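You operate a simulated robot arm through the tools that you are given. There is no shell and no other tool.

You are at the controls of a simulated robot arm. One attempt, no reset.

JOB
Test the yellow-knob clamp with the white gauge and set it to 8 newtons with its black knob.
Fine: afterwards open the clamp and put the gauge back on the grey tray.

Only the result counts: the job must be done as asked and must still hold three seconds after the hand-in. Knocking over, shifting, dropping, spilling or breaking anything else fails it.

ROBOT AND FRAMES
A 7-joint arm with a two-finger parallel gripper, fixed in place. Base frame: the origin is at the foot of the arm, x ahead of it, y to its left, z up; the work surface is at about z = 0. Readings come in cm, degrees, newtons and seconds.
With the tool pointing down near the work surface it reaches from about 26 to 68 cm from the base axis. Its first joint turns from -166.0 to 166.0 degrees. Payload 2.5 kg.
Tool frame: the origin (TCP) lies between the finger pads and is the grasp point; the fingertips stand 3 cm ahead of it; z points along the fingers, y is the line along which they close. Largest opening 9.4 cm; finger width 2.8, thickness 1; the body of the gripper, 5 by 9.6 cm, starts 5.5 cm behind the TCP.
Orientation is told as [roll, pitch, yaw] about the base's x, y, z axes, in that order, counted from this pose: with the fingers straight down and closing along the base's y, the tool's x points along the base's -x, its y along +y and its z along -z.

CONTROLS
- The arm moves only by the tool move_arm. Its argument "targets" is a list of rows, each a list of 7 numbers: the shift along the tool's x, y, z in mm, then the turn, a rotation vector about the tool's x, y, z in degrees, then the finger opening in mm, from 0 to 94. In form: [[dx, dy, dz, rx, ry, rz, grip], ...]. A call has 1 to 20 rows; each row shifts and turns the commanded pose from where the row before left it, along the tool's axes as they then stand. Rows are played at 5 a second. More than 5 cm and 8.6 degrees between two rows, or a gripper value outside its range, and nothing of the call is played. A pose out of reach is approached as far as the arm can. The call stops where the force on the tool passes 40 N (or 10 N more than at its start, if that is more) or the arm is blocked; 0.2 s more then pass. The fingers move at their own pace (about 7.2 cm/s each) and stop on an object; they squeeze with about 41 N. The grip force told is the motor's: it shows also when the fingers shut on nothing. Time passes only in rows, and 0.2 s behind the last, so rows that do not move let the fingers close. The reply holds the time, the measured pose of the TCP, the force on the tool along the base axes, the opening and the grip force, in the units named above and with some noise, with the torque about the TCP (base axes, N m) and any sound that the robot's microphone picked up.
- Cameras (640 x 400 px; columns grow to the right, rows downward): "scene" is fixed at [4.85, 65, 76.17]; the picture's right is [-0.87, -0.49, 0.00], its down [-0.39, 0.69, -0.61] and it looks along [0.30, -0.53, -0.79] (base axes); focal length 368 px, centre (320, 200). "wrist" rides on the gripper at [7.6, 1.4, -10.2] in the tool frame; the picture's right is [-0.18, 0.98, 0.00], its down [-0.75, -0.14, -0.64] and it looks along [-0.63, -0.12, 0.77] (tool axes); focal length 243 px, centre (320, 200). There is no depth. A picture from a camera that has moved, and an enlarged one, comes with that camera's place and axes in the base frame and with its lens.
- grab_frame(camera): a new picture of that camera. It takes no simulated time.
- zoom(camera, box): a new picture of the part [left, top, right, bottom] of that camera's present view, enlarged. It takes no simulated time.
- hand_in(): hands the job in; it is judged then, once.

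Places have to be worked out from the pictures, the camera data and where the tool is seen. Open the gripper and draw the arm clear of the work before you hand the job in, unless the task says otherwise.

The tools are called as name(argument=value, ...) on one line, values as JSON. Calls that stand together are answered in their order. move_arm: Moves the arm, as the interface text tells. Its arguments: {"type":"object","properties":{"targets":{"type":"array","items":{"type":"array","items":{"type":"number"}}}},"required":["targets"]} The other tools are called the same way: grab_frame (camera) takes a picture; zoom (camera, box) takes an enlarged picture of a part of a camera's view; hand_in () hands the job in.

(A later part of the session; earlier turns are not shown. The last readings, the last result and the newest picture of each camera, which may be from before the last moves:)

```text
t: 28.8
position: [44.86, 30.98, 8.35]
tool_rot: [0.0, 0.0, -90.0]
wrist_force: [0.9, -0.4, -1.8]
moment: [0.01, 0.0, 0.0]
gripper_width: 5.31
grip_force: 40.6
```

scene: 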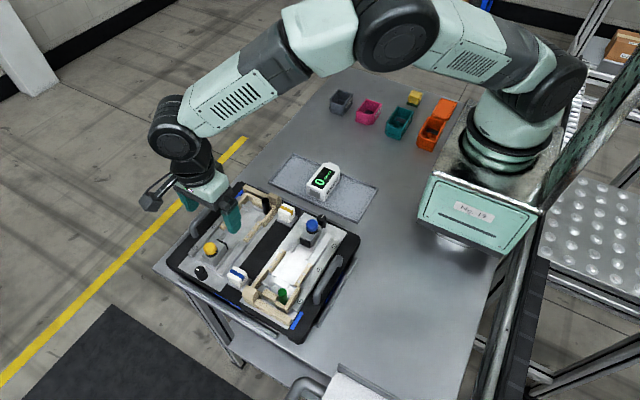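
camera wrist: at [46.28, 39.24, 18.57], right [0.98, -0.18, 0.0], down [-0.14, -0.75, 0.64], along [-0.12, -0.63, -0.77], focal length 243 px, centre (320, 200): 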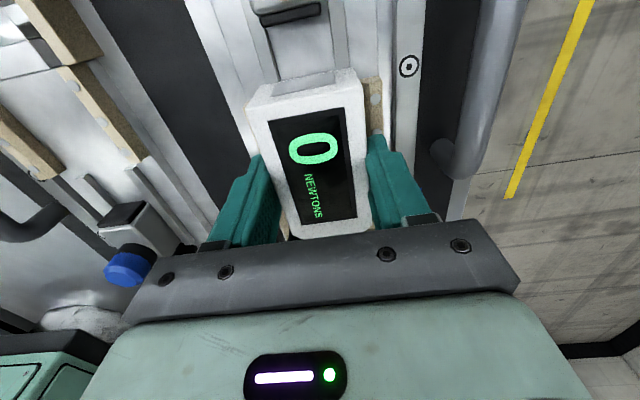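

move_arm(targets=[[-2, 0, 0, 0, 0, 0, 30], [-2, 0, 0, 0, 0, 0, 30], [0, 0, 0, 0, 0, 0, 30]])

zoom(camera="scene", box=[220, 180, 290, 240])

```text
t: 29.6
position: [44.99, 30.81, 8.51]
tool_rot: [-0.1, 0.3, -89.9]
wrist_force: [-4.7, 20.8, 0.1]
moment: [0.81, 0.23, -0.5]
gripper_width: 5.34
grip_force: 41.3
```

```text
6.67 times, centred on (255, 210) of scene
camera zoom: at [4.85, 65.0, 76.17], right [-0.87, -0.49, 0.0], down [-0.39, 0.69, -0.61], along [0.3, -0.53, -0.79], focal length 2454 px, centre (753, 133)
```

zoom: 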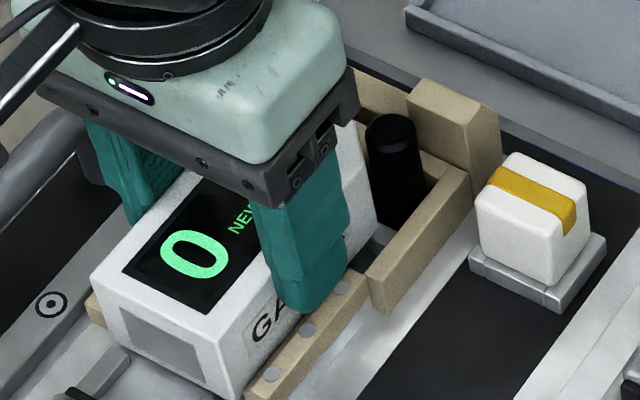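

The nose has met the stop (20 N in y). I back off 2 mm to relieve it, and check that the board hasn't shifted.

move_arm(targets=[[2.5, 0, 0, 0, 0, 0, 30], [0, 0, 0, 0, 0, 0, 30]])

zoom(camera="scene", box=[220, 180, 290, 240])

grab_frame(camera="scene")

```text
t: 30.2
position: [45.19, 30.86, 8.3]
tool_rot: [0.0, 0.0, -89.9]
wrist_force: [-3.8, 12.7, 1.3]
moment: [0.41, 0.13, -0.22]
gripper_width: 5.33
grip_force: 40.8
```

```text
6.67 times, centred on (255, 210) of scene
camera zoom: at [4.85, 65.0, 76.17], right [-0.87, -0.49, 0.0], down [-0.39, 0.69, -0.61], along [0.3, -0.53, -0.79], focal length 2454 px, centre (753, 133)
```

zoom: 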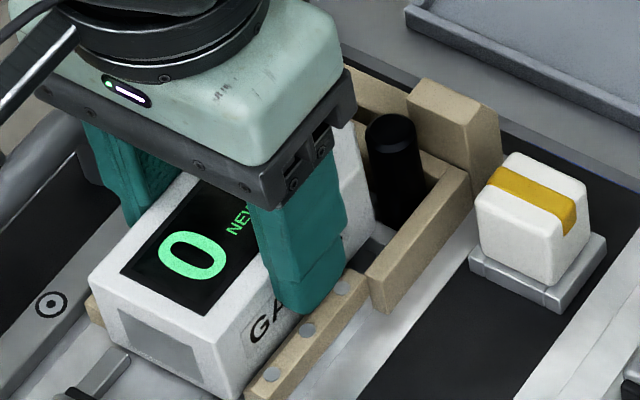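

```text
taken
```

scene: 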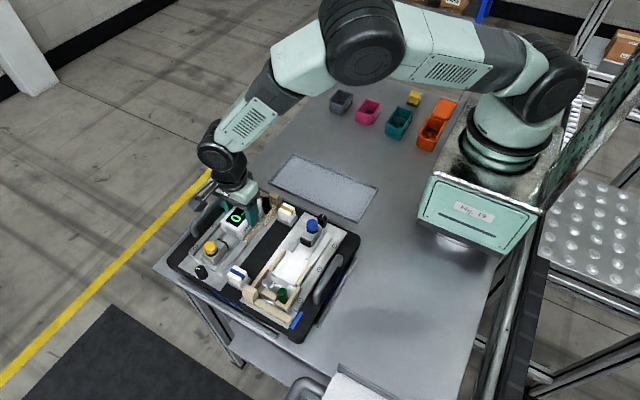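

Some force remains; I relieve it with another 2 mm back, then re-check.

move_arm(targets=[[1.5, 0, 0, 0, 0, 0, 30], [0, 0, 0, 0, 0, 0, 30]])

zoom(camera="scene", box=[220, 180, 290, 240])

grab_frame(camera="wrist")

```text
t: 30.8
position: [45.2, 30.87, 8.43]
tool_rot: [-0.1, -0.1, -90.0]
wrist_force: [1.8, 5.2, -0.8]
moment: [0.22, -0.03, 0.0]
gripper_width: 5.35
grip_force: 40.9
```

```text
6.67 times, centred on (255, 210) of scene
camera zoom: at [4.85, 65.0, 76.17], right [-0.87, -0.49, 0.0], down [-0.39, 0.69, -0.61], along [0.3, -0.53, -0.79], focal length 2454 px, centre (753, 133)
```

zoom: 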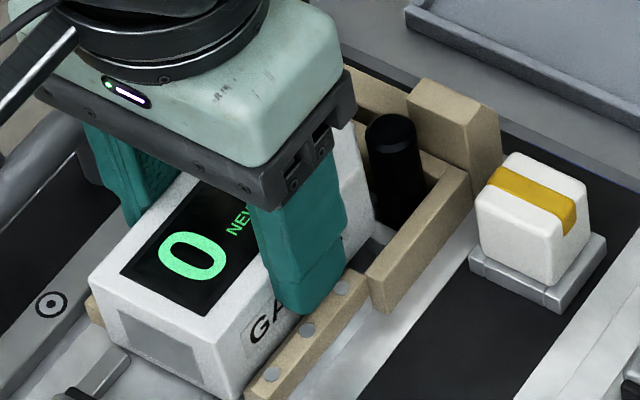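

```text
taken
camera wrist: at [46.43, 38.67, 18.52], right [0.98, -0.18, 0.0], down [-0.14, -0.75, 0.64], along [-0.12, -0.63, -0.77], focal length 243 px, centre (320, 200)
```

wrist: 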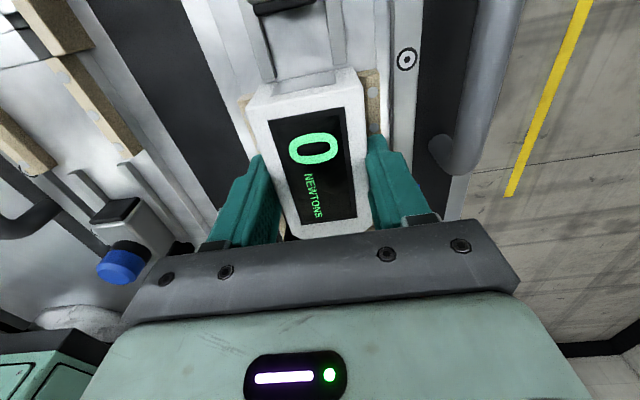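

Force nearly gone and the gauge is seated against the stop. I lower 1.5 mm and open the fingers.

move_arm(targets=[[0, 0, 1.5, 0, 0, 0, 30], [0, 0, 0, 0, 0, 0, 54], [0, 0, 0, 0, 0, 0, 62], [0, 0, 0, 0, 0, 0, 66], [0, 0, 0, 0, 0, 0, 66]])

zoom(camera="scene", box=[210, 190, 280, 250])

grab_frame(camera="wrist")

```text
t: 32.0
position: [45.01, 31.02, 8.23]
tool_rot: [0.0, 0.0, -90.1]
wrist_force: [-0.1, 0.1, -0.4]
moment: [-0.01, -0.02, -0.01]
gripper_width: 6.61
grip_force: 0.2
```

```text
6.67 times, centred on (245, 220) of scene
camera zoom: at [4.85, 65.0, 76.17], right [-0.87, -0.49, 0.0], down [-0.39, 0.69, -0.61], along [0.3, -0.53, -0.79], focal length 2454 px, centre (820, 67)
```

zoom: 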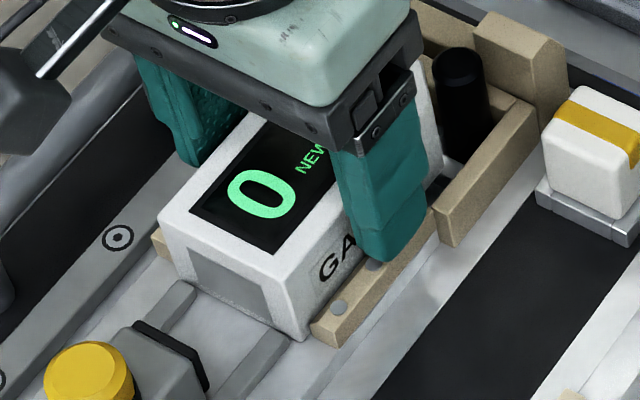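

```text
taken
camera wrist: at [46.34, 38.81, 18.42], right [0.98, -0.18, 0.0], down [-0.14, -0.75, 0.64], along [-0.12, -0.63, -0.77], focal length 243 px, centre (320, 200)
```

wrist: 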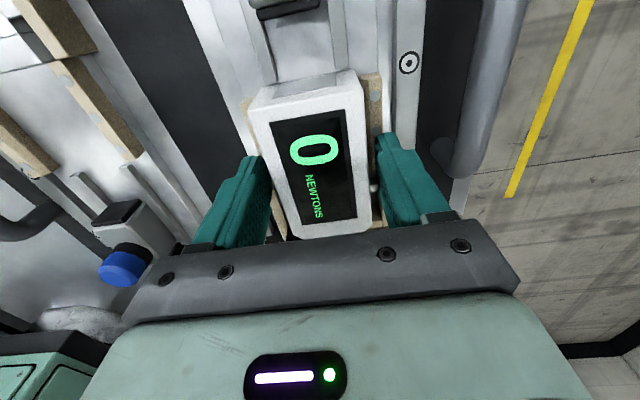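

The gauge is seated flat against the stop. I rise 8 cm and go above the yellow knob to look at it before gripping it.

move_arm(targets=[[0, 0, -10, 0, 0, 0, 70], [0, 0, -30, 0, 0, 0, 70], [0, 0, -40, 0, 0, 0, 70], [40, 0, 0, 0, 0, 0, 70], [40, 1, 0, 0, 0, 0, 70], [30, 1, 0, 0, 0, 0, 70], [0, 0, 0, 0, 0, 0, 70]])

grab_frame(camera="wrist")

zoom(camera="scene", box=[170, 200, 280, 300])

```text
t: 33.6
position: [45.66, 42.19, 15.82]
tool_rot: [0.0, 0.0, -90.0]
wrist_force: [0.0, 0.3, -0.3]
moment: [0.0, 0.01, 0.01]
gripper_width: 7.0
grip_force: 0.1
```

```text
taken
camera wrist: at [47.04, 49.99, 26.07], right [0.98, -0.18, 0.0], down [-0.14, -0.75, 0.64], along [-0.12, -0.63, -0.77], focal length 243 px, centre (320, 200)
```

wrist: 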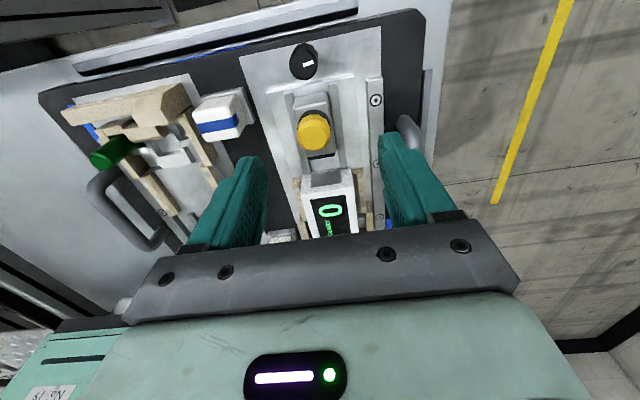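

```text
4.00 times, centred on (225, 250) of scene
camera zoom: at [4.85, 65.0, 76.17], right [-0.87, -0.49, 0.0], down [-0.39, 0.69, -0.61], along [0.3, -0.53, -0.79], focal length 1472 px, centre (700, 0)
```

zoom: 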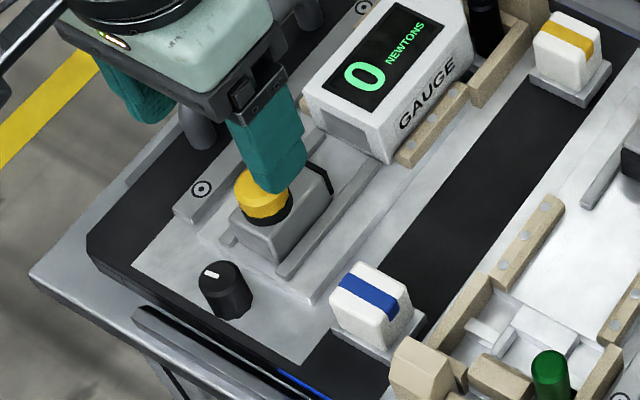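

Knob centre works out to about (45.0, 42.0). Zooming in for marks on both knobs.

zoom(camera="wrist", box=[260, 30, 380, 180])

zoom(camera="scene", box=[180, 230, 240, 290])

```text
2.67 times, centred on (320, 105) of wrist
camera zoom: at [47.04, 49.99, 26.07], right [0.98, -0.18, 0.0], down [-0.14, -0.75, 0.64], along [-0.12, -0.63, -0.77], focal length 647 px, centre (320, 453)
```

zoom: 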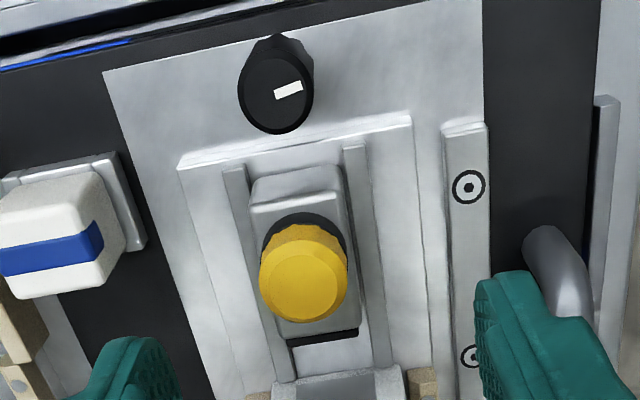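

```text
6.67 times, centred on (210, 260) of scene
camera zoom: at [4.85, 65.0, 76.17], right [-0.87, -0.49, 0.0], down [-0.39, 0.69, -0.61], along [0.3, -0.53, -0.79], focal length 2454 px, centre (1053, -200)
```

zoom: 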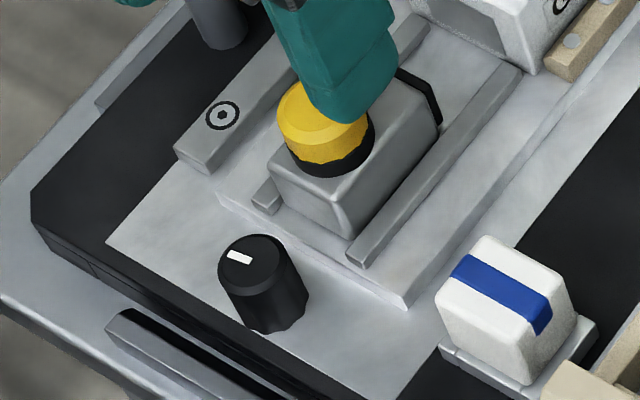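

Re-measuring the pose with a null move, since the readings carry noise.

move_arm(targets=[[0, 0, 0, 0, 0, 0, 70]])

zoom(camera="wrist", box=[260, 30, 380, 180])

```text
t: 34.0
position: [45.65, 42.25, 15.92]
tool_rot: [0.0, 0.0, -89.9]
wrist_force: [-0.2, 0.3, -0.2]
moment: [0.02, 0.02, 0.0]
gripper_width: 6.97
grip_force: 0.1
```

```text
2.67 times, centred on (320, 105) of wrist
camera zoom: at [47.04, 49.97, 26.08], right [0.98, -0.18, 0.0], down [-0.14, -0.75, 0.64], along [-0.12, -0.63, -0.77], focal length 647 px, centre (320, 453)
```

zoom: 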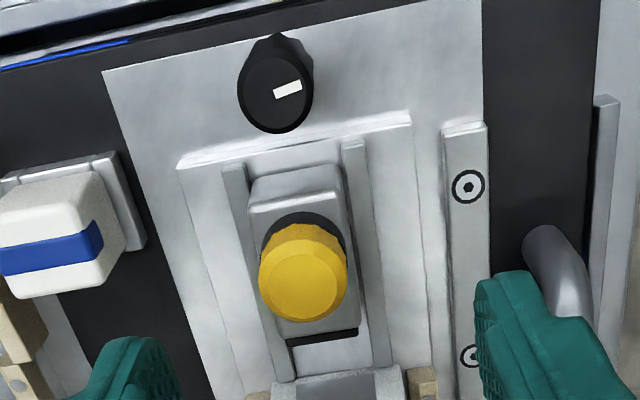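

Knob centre ≈(44.93, 41.8). I lower with 60 mm opening around it to TCP z≈9.3 so the tips stay above the carriage top.

move_arm(targets=[[-2, -4, 20, 0, 0, 0, 60], [-2, -3, 25, 0, 0, 0, 60], [0, 0, 15, 0, 0, 0, 60], [0, 0, 5, 0, 0, 0, 60], [0, 0, 0, 0, 0, 0, 60]])

zoom(camera="scene", box=[170, 200, 270, 280])

grab_frame(camera="wrist")

```text
t: 35.2
position: [44.56, 41.59, 9.62]
tool_rot: [0.1, 0.0, -90.0]
wrist_force: [0.7, -0.1, 0.2]
moment: [0.0, 0.02, 0.01]
gripper_width: 5.95
grip_force: 0.1
```

```text
5.00 times, centred on (220, 240) of scene
camera zoom: at [4.85, 65.0, 76.17], right [-0.87, -0.49, 0.0], down [-0.39, 0.69, -0.61], along [0.3, -0.53, -0.79], focal length 1841 px, centre (820, 0)
```

zoom: 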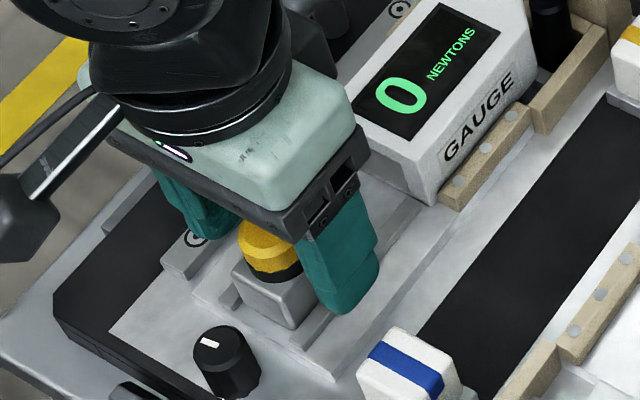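

```text
taken
camera wrist: at [45.95, 49.42, 19.78], right [0.98, -0.18, 0.0], down [-0.14, -0.75, 0.64], along [-0.12, -0.63, -0.77], focal length 243 px, centre (320, 200)
```

wrist: 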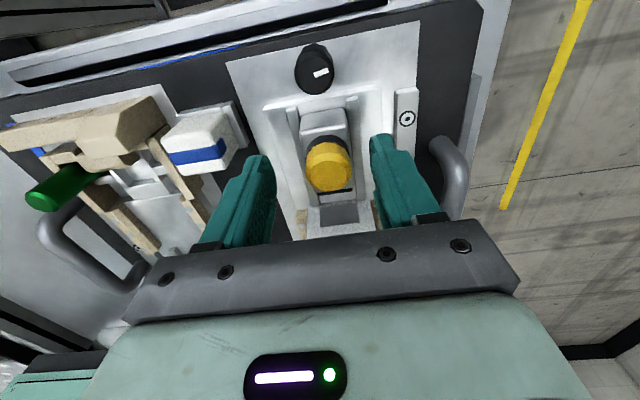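

In this view the knob is about 3.5 mm to +x and +y of the TCP. I correct, lower 3 mm, then close on it.

move_arm(targets=[[3, 3.5, 3, 0, 0, 0, 60], [0, 0, 0, 0, 0, 0, 60]])

zoom(camera="wrist", box=[240, 60, 400, 220])

```text
t: 35.8
position: [44.98, 41.82, 9.43]
tool_rot: [0.0, 0.0, -90.0]
wrist_force: [0.2, -0.4, -0.2]
moment: [-0.01, 0.03, 0.0]
gripper_width: 6.0
grip_force: 0.0
```

```text
2.50 times, centred on (320, 140) of wrist
camera zoom: at [46.27, 49.62, 19.52], right [0.98, -0.18, 0.0], down [-0.14, -0.75, 0.64], along [-0.12, -0.63, -0.77], focal length 606 px, centre (320, 350)
```

zoom: 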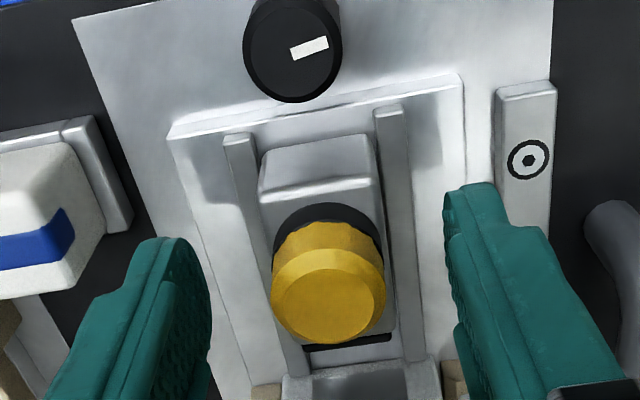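

Well centred. Lower 2 mm more and close on the knob.

move_arm(targets=[[0, 0, 2, 0, 0, 0, 60], [0, 0, 0, 0, 0, 0, 40], [0, 0, 0, 0, 0, 0, 20], [0, 0, 0, 0, 0, 0, 20], [0, 0, 0, 0, 0, 0, 20]])

zoom(camera="scene", box=[170, 200, 270, 280])

```text
t: 37.0
position: [44.99, 41.96, 9.2]
tool_rot: [0.0, 0.0, -90.1]
wrist_force: [15.1, 4.1, 0.7]
moment: [0.2, -0.44, -0.02]
gripper_width: 2.98
grip_force: 40.7
```

```text
5.00 times, centred on (220, 240) of scene
camera zoom: at [4.85, 65.0, 76.17], right [-0.87, -0.49, 0.0], down [-0.39, 0.69, -0.61], along [0.3, -0.53, -0.79], focal length 1841 px, centre (820, 0)
```

zoom: 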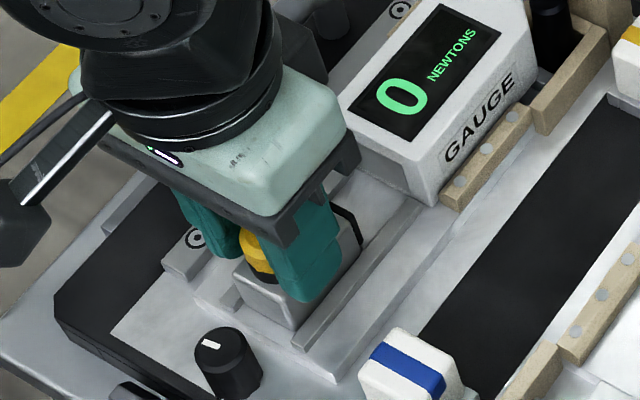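

Gripped with a small side load (15 N); I relieve that by 1.5 mm, then push the knob 6 mm toward the gauge to see whether the carriage slides.

move_arm(targets=[[0, 1.5, 0, 0, 0, 0, 20], [-2, 0, 0, 0, 0, 0, 20], [-2, 0, 0, 0, 0, 0, 20], [-2, 0, 0, 0, 0, 0, 20], [0, 0, 0, 0, 0, 0, 20]])

zoom(camera="scene", box=[170, 200, 270, 280])

```text
t: 38.2
position: [44.87, 41.3, 9.22]
tool_rot: [0.0, -0.1, -90.0]
wrist_force: [15.6, 4.3, 0.2]
moment: [0.08, -0.52, 0.16]
gripper_width: 2.94
grip_force: 41.4
```

```text
5.00 times, centred on (220, 240) of scene
camera zoom: at [4.85, 65.0, 76.17], right [-0.87, -0.49, 0.0], down [-0.39, 0.69, -0.61], along [0.3, -0.53, -0.79], focal length 1841 px, centre (820, 0)
```

zoom: 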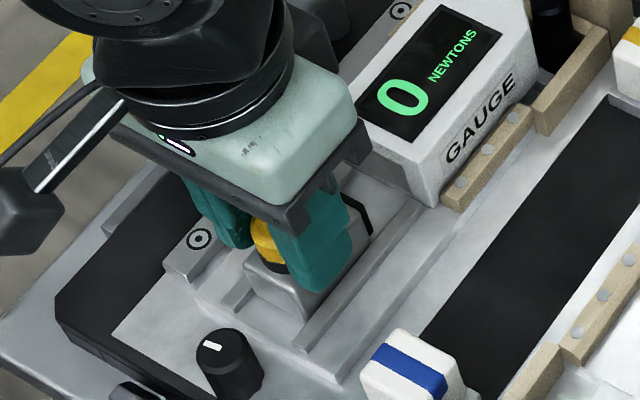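

The carriage slides freely with about 4 N. There's still a 15 N side load in x, so I move +x in small steps to relieve it.

move_arm(targets=[[0, 1, 0, 0, 0, 0, 20], [0, 0, 0, 0, 0, 0, 20]])

```text
t: 38.8
position: [44.87, 41.35, 9.33]
tool_rot: [-0.2, 0.0, -90.0]
wrist_force: [-0.8, 3.7, 6.7]
moment: [-0.7, 0.01, -0.31]
gripper_width: 2.94
grip_force: 40.9
```

Side load is gone. Continue pushing the carriage 10 mm toward the gauge in 2 mm steps.

move_arm(targets=[[-2, 0, 0, 0, 0, 0, 20], [-2, 0, 0, 0, 0, 0, 20], [-2, 0, 0, 0, 0, 0, 20], [-2, 0, 0, 0, 0, 0, 20], [-2, 0, 0, 0, 0, 0, 20], [0, 0, 0, 0, 0, 0, 20]])

zoom(camera="scene", box=[180, 190, 280, 270])

```text
t: 40.2
position: [44.89, 40.47, 9.17]
tool_rot: [-0.1, 0.2, -89.9]
wrist_force: [-29.0, 1.3, 24.9]
moment: [0.31, 0.95, -0.62]
gripper_width: 2.96
grip_force: 41.1
```

```text
5.00 times, centred on (230, 230) of scene
camera zoom: at [4.85, 65.0, 76.17], right [-0.87, -0.49, 0.0], down [-0.39, 0.69, -0.61], along [0.3, -0.53, -0.79], focal length 1841 px, centre (770, 50)
```

zoom: 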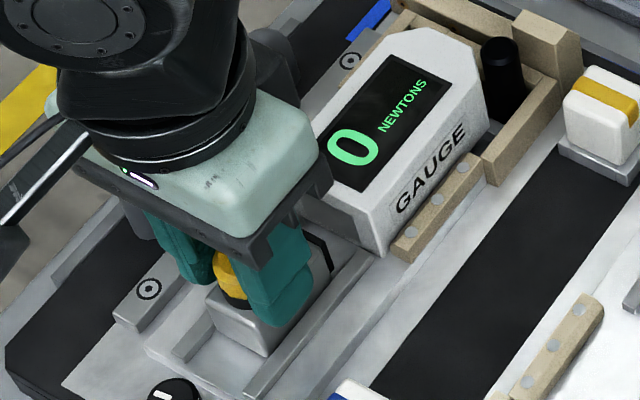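

Rigidly gripping builds up side loads (Fx −29, Fz 25), so I release. A loose cage around the knob will push along y only.

move_arm(targets=[[0, 0, 0, 0, 0, 0, 50], [0, 0, 0, 0, 0, 0, 60], [0, 0, 0, 0, 0, 0, 60]])

zoom(camera="scene", box=[180, 190, 280, 270])

zoom(camera="wrist", box=[240, 60, 400, 220])

```text
t: 41.0
position: [45.12, 40.35, 9.14]
tool_rot: [0.0, 0.0, -90.1]
wrist_force: [0.0, 0.3, 0.8]
moment: [-0.01, 0.0, -0.01]
gripper_width: 6.0
grip_force: 0.1
```

```text
5.00 times, centred on (230, 230) of scene
camera zoom: at [4.85, 65.0, 76.17], right [-0.87, -0.49, 0.0], down [-0.39, 0.69, -0.61], along [0.3, -0.53, -0.79], focal length 1841 px, centre (770, 50)
```

zoom: 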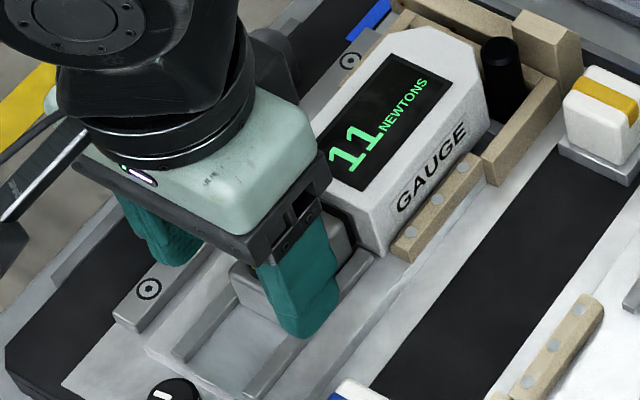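

```text
2.50 times, centred on (320, 140) of wrist
camera zoom: at [46.51, 48.11, 19.36], right [0.98, -0.18, 0.0], down [-0.14, -0.75, 0.64], along [-0.12, -0.63, -0.77], focal length 606 px, centre (320, 350)
```

zoom: 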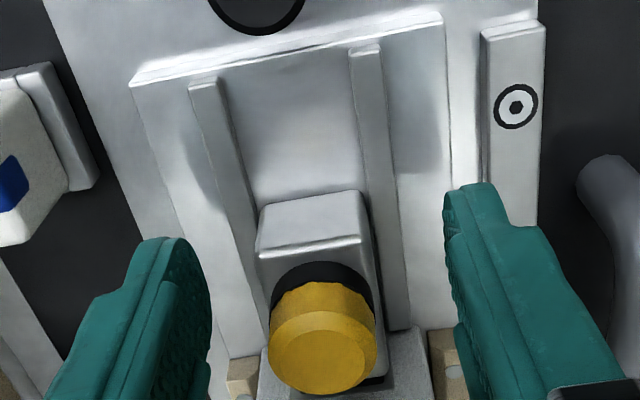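

The clamp snapped shut by itself once past its midpoint, and the gauge reads 11 N. I check board position against the first picture and look at the black knob.

zoom(camera="scene", box=[160, 170, 370, 340])

zoom(camera="scene", box=[235, 255, 335, 335])

zoom(camera="scene", box=[230, 185, 270, 220])

```text
2.35 times, centred on (265, 255) of scene
camera zoom: at [4.85, 65.0, 76.17], right [-0.87, -0.49, 0.0], down [-0.39, 0.69, -0.61], along [0.3, -0.53, -0.79], focal length 866 px, centre (449, 71)
```

zoom: 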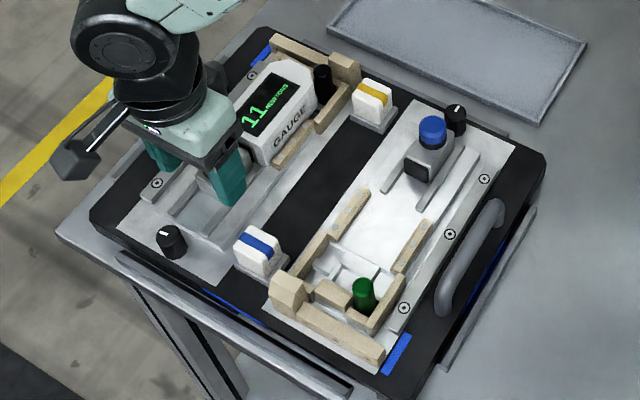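

```text
5.00 times, centred on (285, 295) of scene
camera zoom: at [4.85, 65.0, 76.17], right [-0.87, -0.49, 0.0], down [-0.39, 0.69, -0.61], along [0.3, -0.53, -0.79], focal length 1841 px, centre (495, -275)
```

zoom: 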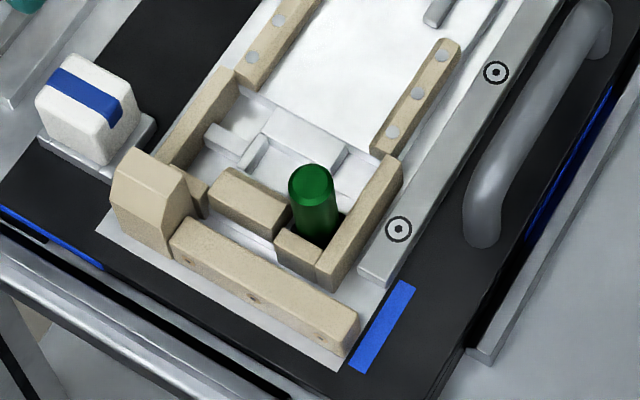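

```text
11.43 times, centred on (250, 202) of scene
camera zoom: at [4.85, 65.0, 76.17], right [-0.87, -0.49, 0.0], down [-0.39, 0.69, -0.61], along [0.3, -0.53, -0.79], focal length 4207 px, centre (1120, 171)
```

zoom: 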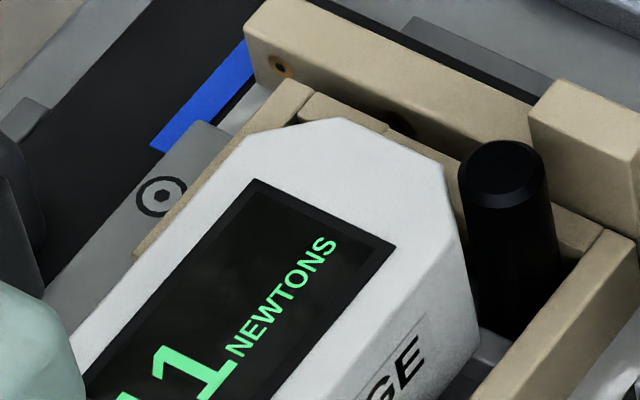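

The board has moved only about 2 mm, so I must keep the forces small. Now I rise and go above the black knob at about (44.7, 46.2).

move_arm(targets=[[0, 0, -15, 0, 0, 0, 60], [0, 0, -30, 0, 0, 0, 60], [20, -1, -5, 0, 0, 0, 60], [38, -3, 0, 0, 0, 0, 60], [0, 0, 0, 0, 0, 0, 60], [0, 0, 0, 0, 0, 0, 60]])

grab_frame(camera="wrist")

zoom(camera="scene", box=[180, 190, 280, 290])

```text
t: 42.4
position: [44.87, 46.14, 14.1]
tool_rot: [0.0, 0.0, -90.0]
wrist_force: [0.8, -0.5, 0.7]
moment: [0.01, -0.01, -0.02]
gripper_width: 5.98
grip_force: 0.2
```

```text
taken
camera wrist: at [46.15, 53.88, 24.26], right [0.98, -0.18, 0.0], down [-0.14, -0.75, 0.64], along [-0.12, -0.63, -0.77], focal length 243 px, centre (320, 200)
```

wrist: 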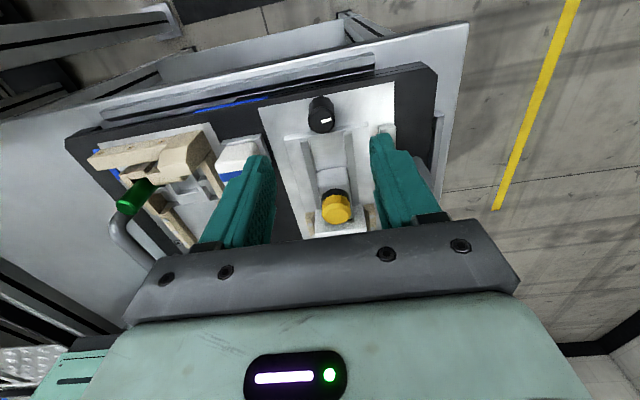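

```text
4.00 times, centred on (230, 240) of scene
camera zoom: at [4.85, 65.0, 76.17], right [-0.87, -0.49, 0.0], down [-0.39, 0.69, -0.61], along [0.3, -0.53, -0.79], focal length 1472 px, centre (680, 40)
```

zoom: 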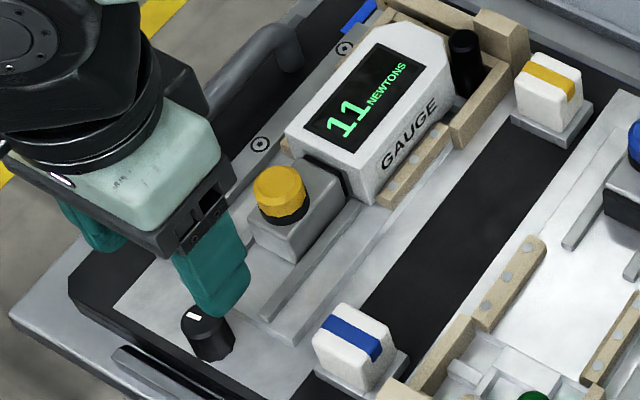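

I zoom in on the black knob to centre on it precisely.

zoom(camera="wrist", box=[270, 80, 370, 160])

zoom(camera="scene", box=[180, 250, 240, 290])

```text
5.00 times, centred on (320, 120) of wrist
camera zoom: at [46.15, 53.88, 24.26], right [0.98, -0.18, 0.0], down [-0.14, -0.75, 0.64], along [-0.12, -0.63, -0.77], focal length 1213 px, centre (320, 600)
```

zoom: 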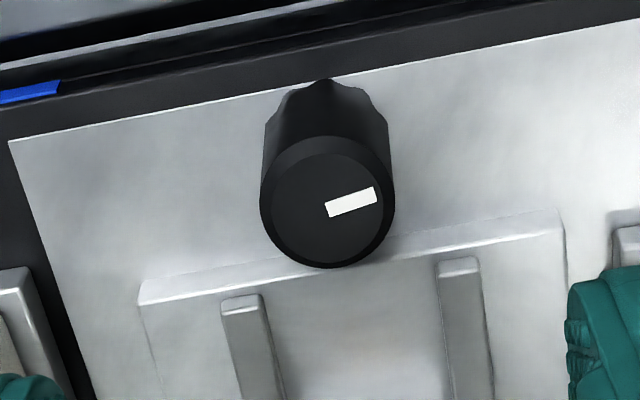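

```text
10.00 times, centred on (210, 270) of scene
camera zoom: at [4.85, 65.0, 76.17], right [-0.87, -0.49, 0.0], down [-0.39, 0.69, -0.61], along [0.3, -0.53, -0.79], focal length 3681 px, centre (1420, -500)
```

zoom: 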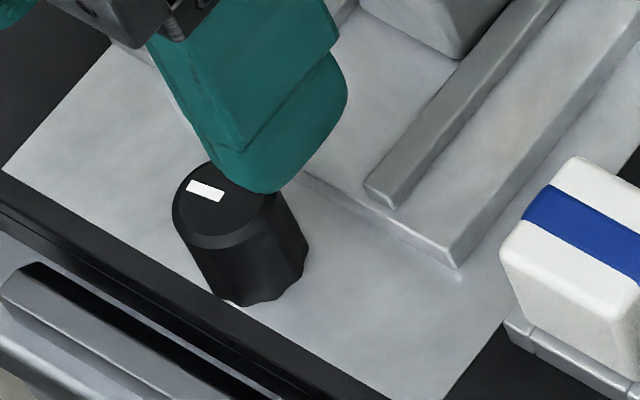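

Black knob: centre (44.75, 46.35), top z≈5.2, pointer toward about +17° from +x. I descend with the fingers around it to TCP z≈6.5.

move_arm(targets=[[2, -1, 20, 0, 0, 0, 56], [0, 0, 25, 0, 0, 0, 56], [0, 0, 20, 0, 0, 0, 56], [0, 0, 8, 0, 0, 0, 56], [0, 0, 0, 0, 0, 0, 56], [0, 0, 0, 0, 0, 0, 56]])

zoom(camera="wrist", box=[240, 60, 400, 220])

zoom(camera="scene", box=[160, 230, 240, 290])

```text
t: 43.8
position: [44.63, 46.28, 6.72]
tool_rot: [0.1, 0.1, -90.0]
wrist_force: [0.4, -1.0, 0.6]
moment: [0.03, 0.0, 0.02]
gripper_width: 5.58
grip_force: 0.0
```

```text
2.50 times, centred on (320, 140) of wrist
camera zoom: at [45.97, 54.08, 16.87], right [0.98, -0.18, 0.0], down [-0.14, -0.75, 0.64], along [-0.12, -0.63, -0.77], focal length 606 px, centre (320, 350)
```

zoom: 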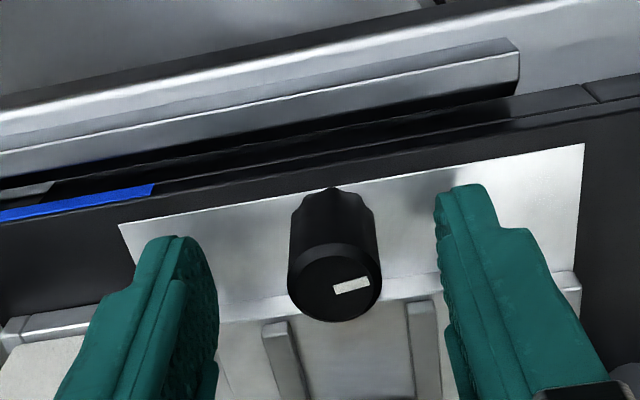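

```text
6.67 times, centred on (200, 260) of scene
camera zoom: at [4.85, 65.0, 76.17], right [-0.87, -0.49, 0.0], down [-0.39, 0.69, -0.61], along [0.3, -0.53, -0.79], focal length 2454 px, centre (1120, -200)
```

zoom: 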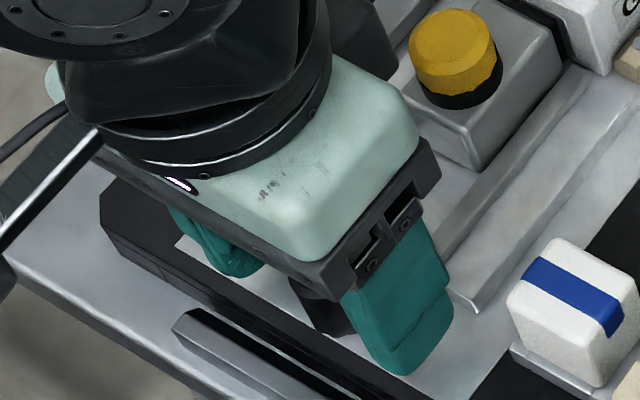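

Using the known projection of the tool axis (column 320), the knob is about 3 mm to +x and 1 mm to −y of the TCP. Correcting, then re-checking.

move_arm(targets=[[-1, 3, 2, 0, 0, 0, 50], [0, 0, 0, 0, 0, 0, 50], [0, 0, 0, 0, 0, 0, 50]])

zoom(camera="wrist", box=[240, 60, 400, 220])

```text
t: 44.6
position: [44.87, 46.3, 6.56]
tool_rot: [0.0, -0.1, -90.0]
wrist_force: [0.1, -0.1, -1.0]
moment: [0.03, 0.01, -0.02]
gripper_width: 5.0
grip_force: 0.1
```

```text
2.50 times, centred on (320, 140) of wrist
camera zoom: at [46.25, 53.99, 16.78], right [0.98, -0.18, 0.0], down [-0.14, -0.75, 0.64], along [-0.12, -0.63, -0.77], focal length 606 px, centre (320, 350)
```

zoom: 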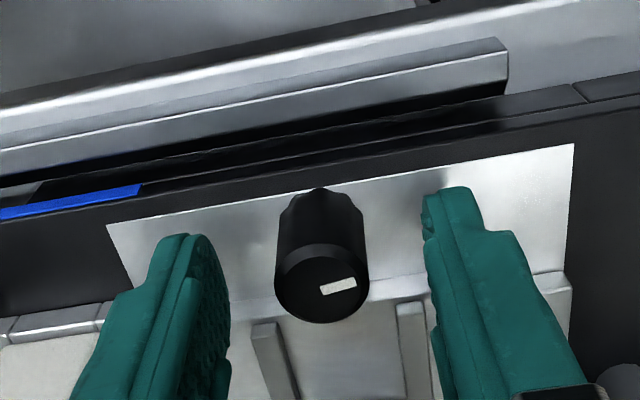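

Centred now. Close on the knob and read forces.

move_arm(targets=[[0, 0, 0, 0, 0, 0, 30], [0, 0, 0, 0, 0, 0, 18], [0, 0, 0, 0, 0, 0, 18], [0, 0, 0, 0, 0, 0, 18]])

zoom(camera="scene", box=[180, 190, 280, 290])

```text
t: 45.6
position: [44.84, 46.14, 6.64]
tool_rot: [0.0, -0.1, -90.1]
wrist_force: [5.5, 3.7, 0.3]
moment: [-0.06, 0.24, 0.01]
gripper_width: 2.11
grip_force: 40.7
```

```text
4.00 times, centred on (230, 240) of scene
camera zoom: at [4.85, 65.0, 76.17], right [-0.87, -0.49, 0.0], down [-0.39, 0.69, -0.61], along [0.3, -0.53, -0.79], focal length 1472 px, centre (680, 40)
```

zoom: 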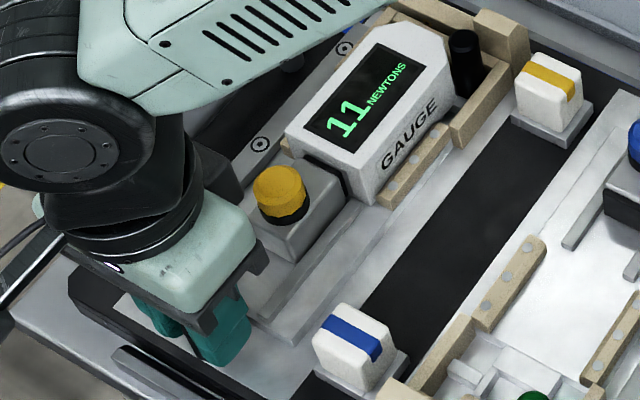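

Gripped with low side loads. I turn it about 20° counter-clockwise (seen from above) and watch the gauge.

move_arm(targets=[[0, 0, 0, 0, 0, -5, 18], [0, 0, 0, 0, 0, -5, 18], [0, 0, 0, 0, 0, -5, 18], [0, 0, 0, 0, 0, -5, 18], [0, 0, 0, 0, 0, 0, 18]])

zoom(camera="scene", box=[180, 190, 280, 290])

```text
t: 46.8
position: [44.9, 46.22, 6.67]
tool_rot: [0.0, 0.1, -69.8]
wrist_force: [15.6, 17.0, 0.1]
moment: [0.7, 0.15, -0.03]
gripper_width: 2.13
grip_force: 40.7
```

```text
4.00 times, centred on (230, 240) of scene
camera zoom: at [4.85, 65.0, 76.17], right [-0.87, -0.49, 0.0], down [-0.39, 0.69, -0.61], along [0.3, -0.53, -0.79], focal length 1472 px, centre (680, 40)
```

zoom: 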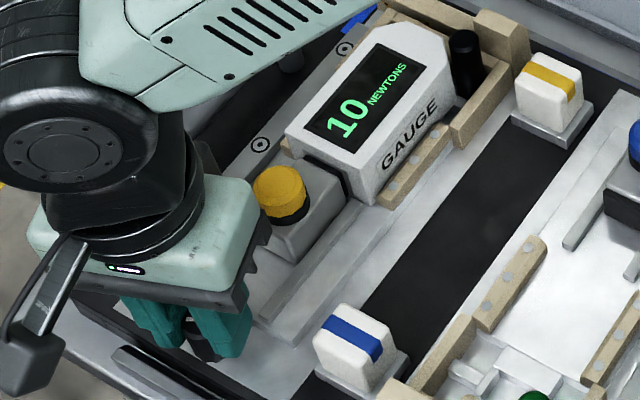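

11 → 10 N, so this is the right direction and the gauge follows live. I follow the knob by about 1 mm to relieve the side load.

move_arm(targets=[[0.7, 1.3, 0, 0, 0, 0, 18], [0, 0, 0, 0, 0, 0, 18]])

```text
t: 47.4
position: [44.84, 46.19, 6.66]
tool_rot: [-0.2, -0.1, -69.8]
wrist_force: [-2.1, -1.9, -0.1]
moment: [0.64, -0.2, -0.01]
gripper_width: 2.09
grip_force: 40.6
```

Relieved. Another 15° with a small follow-up shift per row.

move_arm(targets=[[0.1, 0.3, 0, 0, 0, -5, 18], [0.1, 0.3, 0, 0, 0, -5, 18], [0.1, 0.3, 0, 0, 0, -5, 18], [0, 0, 0, 0, 0, 0, 18]])

zoom(camera="scene", box=[180, 190, 280, 290])

```text
t: 48.4
position: [44.93, 46.17, 6.64]
tool_rot: [-0.1, 0.0, -54.9]
wrist_force: [-7.8, -6.6, 0.2]
moment: [-0.46, -0.14, 0.01]
gripper_width: 2.1
grip_force: 41.4
```

```text
4.00 times, centred on (230, 240) of scene
camera zoom: at [4.85, 65.0, 76.17], right [-0.87, -0.49, 0.0], down [-0.39, 0.69, -0.61], along [0.3, -0.53, -0.79], focal length 1472 px, centre (680, 40)
```

zoom: 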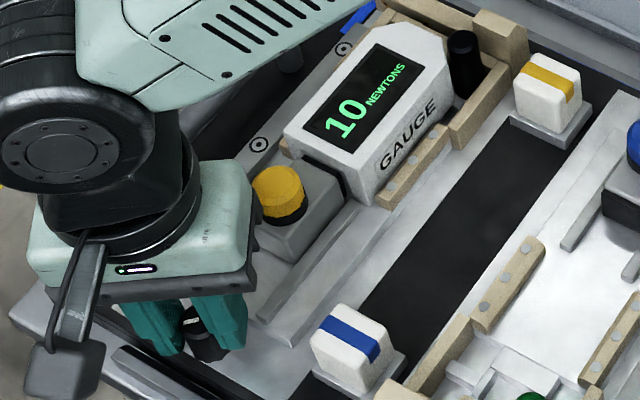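

Still 10 at 35°. Continue 15° more without added shift.

move_arm(targets=[[-0.3, -0.3, 0, 0, 0, -5, 18], [0, 0, 0, 0, 0, -5, 18], [0, 0, 0, 0, 0, -5, 18], [0, 0, 0, 0, 0, 0, 18]])

zoom(camera="scene", box=[180, 190, 280, 290])

```text
t: 49.4
position: [44.98, 46.41, 6.69]
tool_rot: [-0.2, 0.0, -40.0]
wrist_force: [-0.2, -3.7, 0.8]
moment: [0.13, 0.11, 0.0]
gripper_width: 2.12
grip_force: 40.8
```

```text
4.00 times, centred on (230, 240) of scene
camera zoom: at [4.85, 65.0, 76.17], right [-0.87, -0.49, 0.0], down [-0.39, 0.69, -0.61], along [0.3, -0.53, -0.79], focal length 1472 px, centre (680, 40)
```

zoom: 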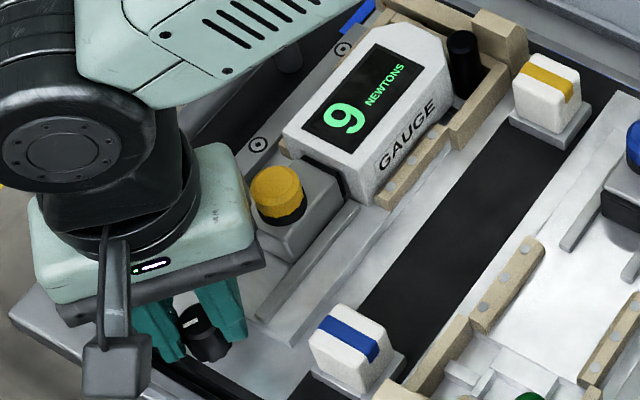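

9 N at 50°. Continue another 15° the same way.

move_arm(targets=[[0, 0, 0, 0, 0, -5, 18], [0, 0, 0, 0, 0, -5, 18], [0, 0, 0, 0, 0, -5, 18], [0, 0, 0, 0, 0, 0, 18]])

zoom(camera="scene", box=[180, 190, 280, 290])

```text
t: 50.4
position: [44.93, 46.38, 6.63]
tool_rot: [-0.2, 0.0, -24.9]
wrist_force: [-4.6, -8.4, 0.2]
moment: [-0.17, -0.17, -0.02]
gripper_width: 2.11
grip_force: 41.1
```

```text
4.00 times, centred on (230, 240) of scene
camera zoom: at [4.85, 65.0, 76.17], right [-0.87, -0.49, 0.0], down [-0.39, 0.69, -0.61], along [0.3, -0.53, -0.79], focal length 1472 px, centre (680, 40)
```

zoom: 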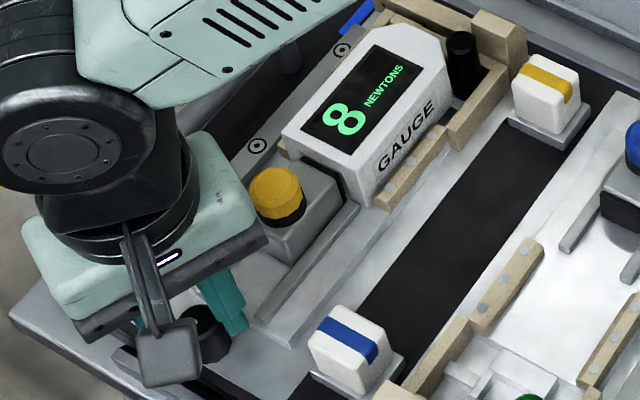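

8 N at 65°. To centre within the 8 N band I find its edge on the 7 side, stepping 5° at a time.

move_arm(targets=[[0, -0.6, 0, 0, 0, -5, 18], [0, 0, 0, 0, 0, 0, 18]])

zoom(camera="scene", box=[180, 190, 280, 290])

```text
t: 51.0
position: [45.04, 46.41, 6.62]
tool_rot: [0.1, 0.0, -19.9]
wrist_force: [-7.2, -8.4, 1.0]
moment: [-0.3, -0.16, -0.04]
gripper_width: 2.13
grip_force: 41.4
```

```text
4.00 times, centred on (230, 240) of scene
camera zoom: at [4.85, 65.0, 76.17], right [-0.87, -0.49, 0.0], down [-0.39, 0.69, -0.61], along [0.3, -0.53, -0.79], focal length 1472 px, centre (680, 40)
```

zoom: 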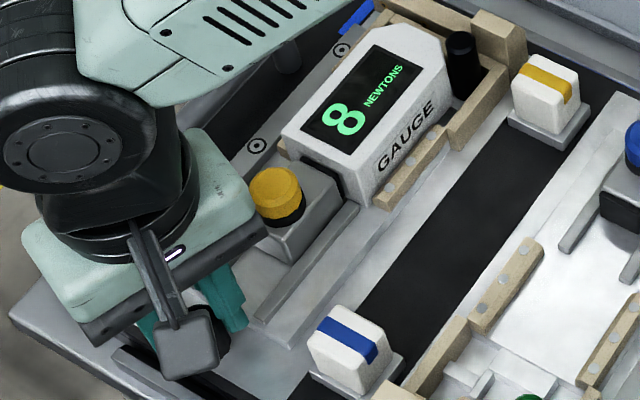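

Still 8 at 70°. Another 5°, with a little relief of the side load.

move_arm(targets=[[0.3, -0.6, 0, 0, 0, -5, 18], [0, 0, 0, 0, 0, 0, 18]])

zoom(camera="scene", box=[180, 190, 280, 290])

```text
t: 51.6
position: [44.95, 46.33, 6.69]
tool_rot: [0.2, -0.1, -15.1]
wrist_force: [2.5, 4.6, 0.1]
moment: [0.25, 0.96, 0.01]
gripper_width: 2.11
grip_force: 41.1
```

```text
4.00 times, centred on (230, 240) of scene
camera zoom: at [4.85, 65.0, 76.17], right [-0.87, -0.49, 0.0], down [-0.39, 0.69, -0.61], along [0.3, -0.53, -0.79], focal length 1472 px, centre (680, 40)
```

zoom: 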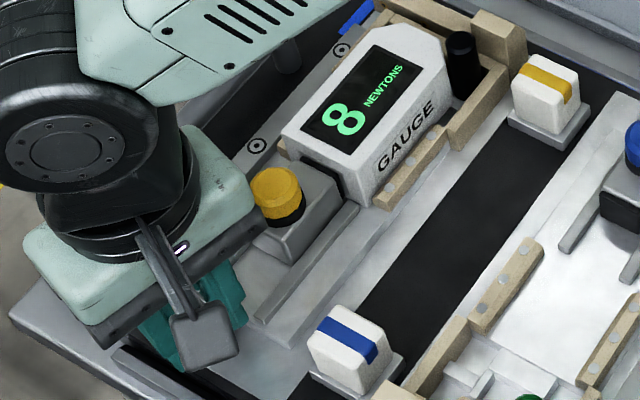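

Still 8 at 75°. Another 5°.

move_arm(targets=[[0, 0, 0, 0, 0, -5, 18], [0, 0, 0, 0, 0, 0, 18]])

zoom(camera="scene", box=[210, 190, 270, 240])

```text
t: 52.2
position: [44.98, 46.31, 6.79]
tool_rot: [0.2, -0.1, -9.9]
wrist_force: [5.4, 10.9, 0.0]
moment: [-0.27, -0.59, 0.0]
gripper_width: 2.11
grip_force: 40.8
```

```text
8.00 times, centred on (240, 215) of scene
camera zoom: at [4.85, 65.0, 76.17], right [-0.87, -0.49, 0.0], down [-0.39, 0.69, -0.61], along [0.3, -0.53, -0.79], focal length 2945 px, centre (960, 80)
```

zoom: 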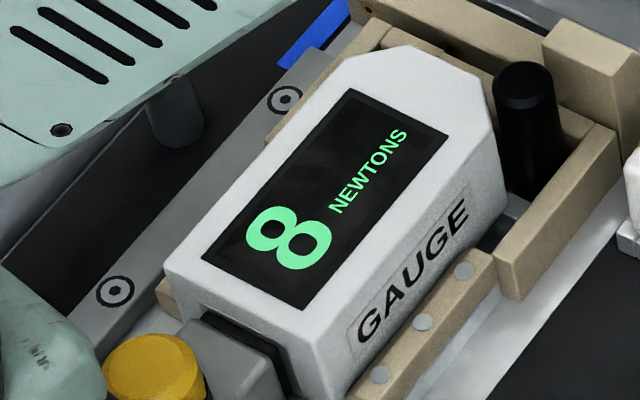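

Still 8 at 80°. Another 5°, with slight relief in +y.

move_arm(targets=[[0, 0.6, 0, 0, 0, -5, 18], [0, 0, 0, 0, 0, 0, 18]])

zoom(camera="scene", box=[210, 190, 270, 240])

zoom(camera="wrist", box=[240, 60, 400, 220])

```text
t: 52.8
position: [44.99, 46.35, 6.7]
tool_rot: [-0.1, 0.1, -5.0]
wrist_force: [-6.8, 1.1, 1.1]
moment: [-0.14, -0.99, 0.0]
gripper_width: 2.09
grip_force: 40.6
```

```text
8.00 times, centred on (240, 215) of scene
camera zoom: at [4.85, 65.0, 76.17], right [-0.87, -0.49, 0.0], down [-0.39, 0.69, -0.61], along [0.3, -0.53, -0.79], focal length 2945 px, centre (960, 80)
```

zoom: 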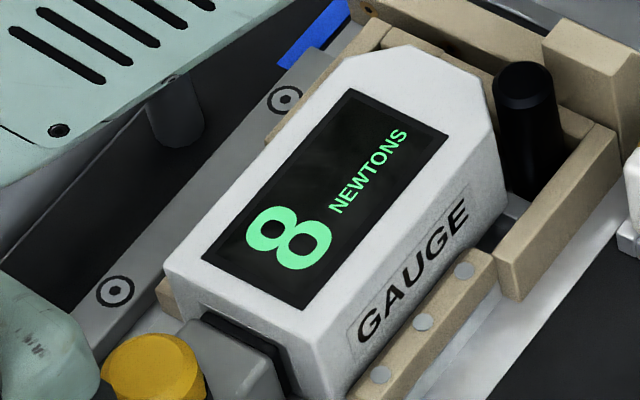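

```text
2.50 times, centred on (320, 140) of wrist
camera zoom: at [37.43, 48.56, 16.91], right [0.27, 0.96, 0.0], down [0.74, -0.2, 0.64], along [0.62, -0.17, -0.77], focal length 606 px, centre (320, 350)
```

zoom: 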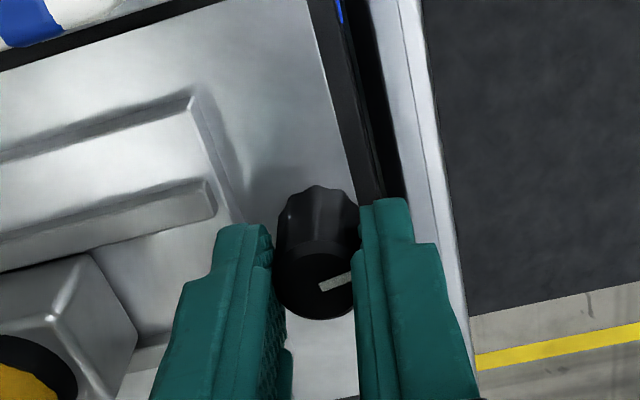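

Pointer turned with the tool, and it still reads 8 at 85°. Continue 5°.

move_arm(targets=[[0.3, 0, 0, 0, 0, -5, 18], [0, 0, 0, 0, 0, 0, 18]])

zoom(camera="scene", box=[210, 190, 270, 240])

```text
t: 53.4
position: [44.88, 46.2, 6.68]
tool_rot: [0.0, 0.0, 0.0]
wrist_force: [-6.5, -1.3, 4.5]
moment: [-0.06, 0.6, 0.01]
gripper_width: 2.09
grip_force: 41.2
```

```text
8.00 times, centred on (240, 215) of scene
camera zoom: at [4.85, 65.0, 76.17], right [-0.87, -0.49, 0.0], down [-0.39, 0.69, -0.61], along [0.3, -0.53, -0.79], focal length 2945 px, centre (960, 80)
```

zoom: 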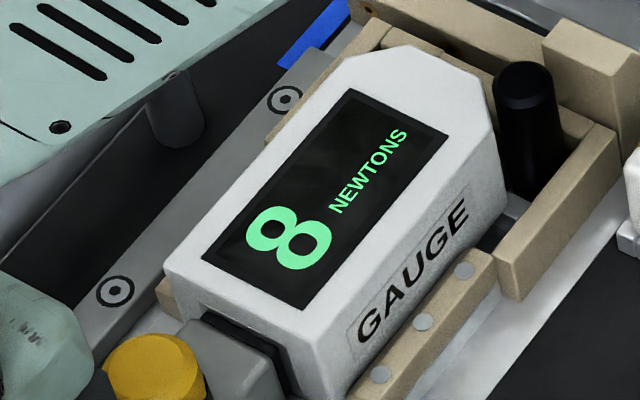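

By linearity (about 27°/N) the 7.5 edge should be around 92°. One more 4° step to confirm.

move_arm(targets=[[0.3, 0, 0, 0, 0, -4, 18], [0, 0, 0, 0, 0, 0, 18]])

zoom(camera="scene", box=[210, 190, 270, 240])

```text
t: 54.0
position: [44.87, 46.26, 6.66]
tool_rot: [0.0, -0.1, 4.0]
wrist_force: [2.7, 0.6, 1.0]
moment: [0.01, 1.0, 0.0]
gripper_width: 2.09
grip_force: 40.6
```

```text
8.00 times, centred on (240, 215) of scene
camera zoom: at [4.85, 65.0, 76.17], right [-0.87, -0.49, 0.0], down [-0.39, 0.69, -0.61], along [0.3, -0.53, -0.79], focal length 2945 px, centre (960, 80)
```

zoom: 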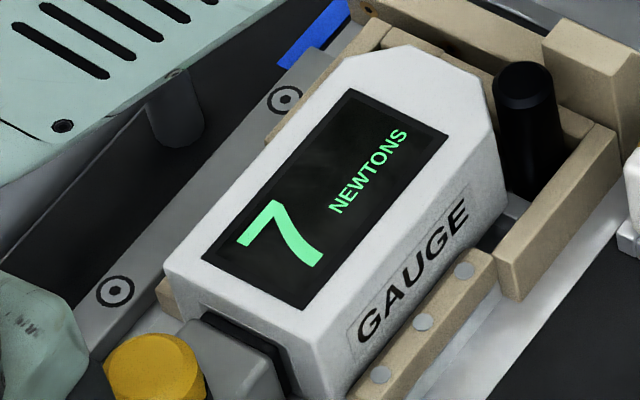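

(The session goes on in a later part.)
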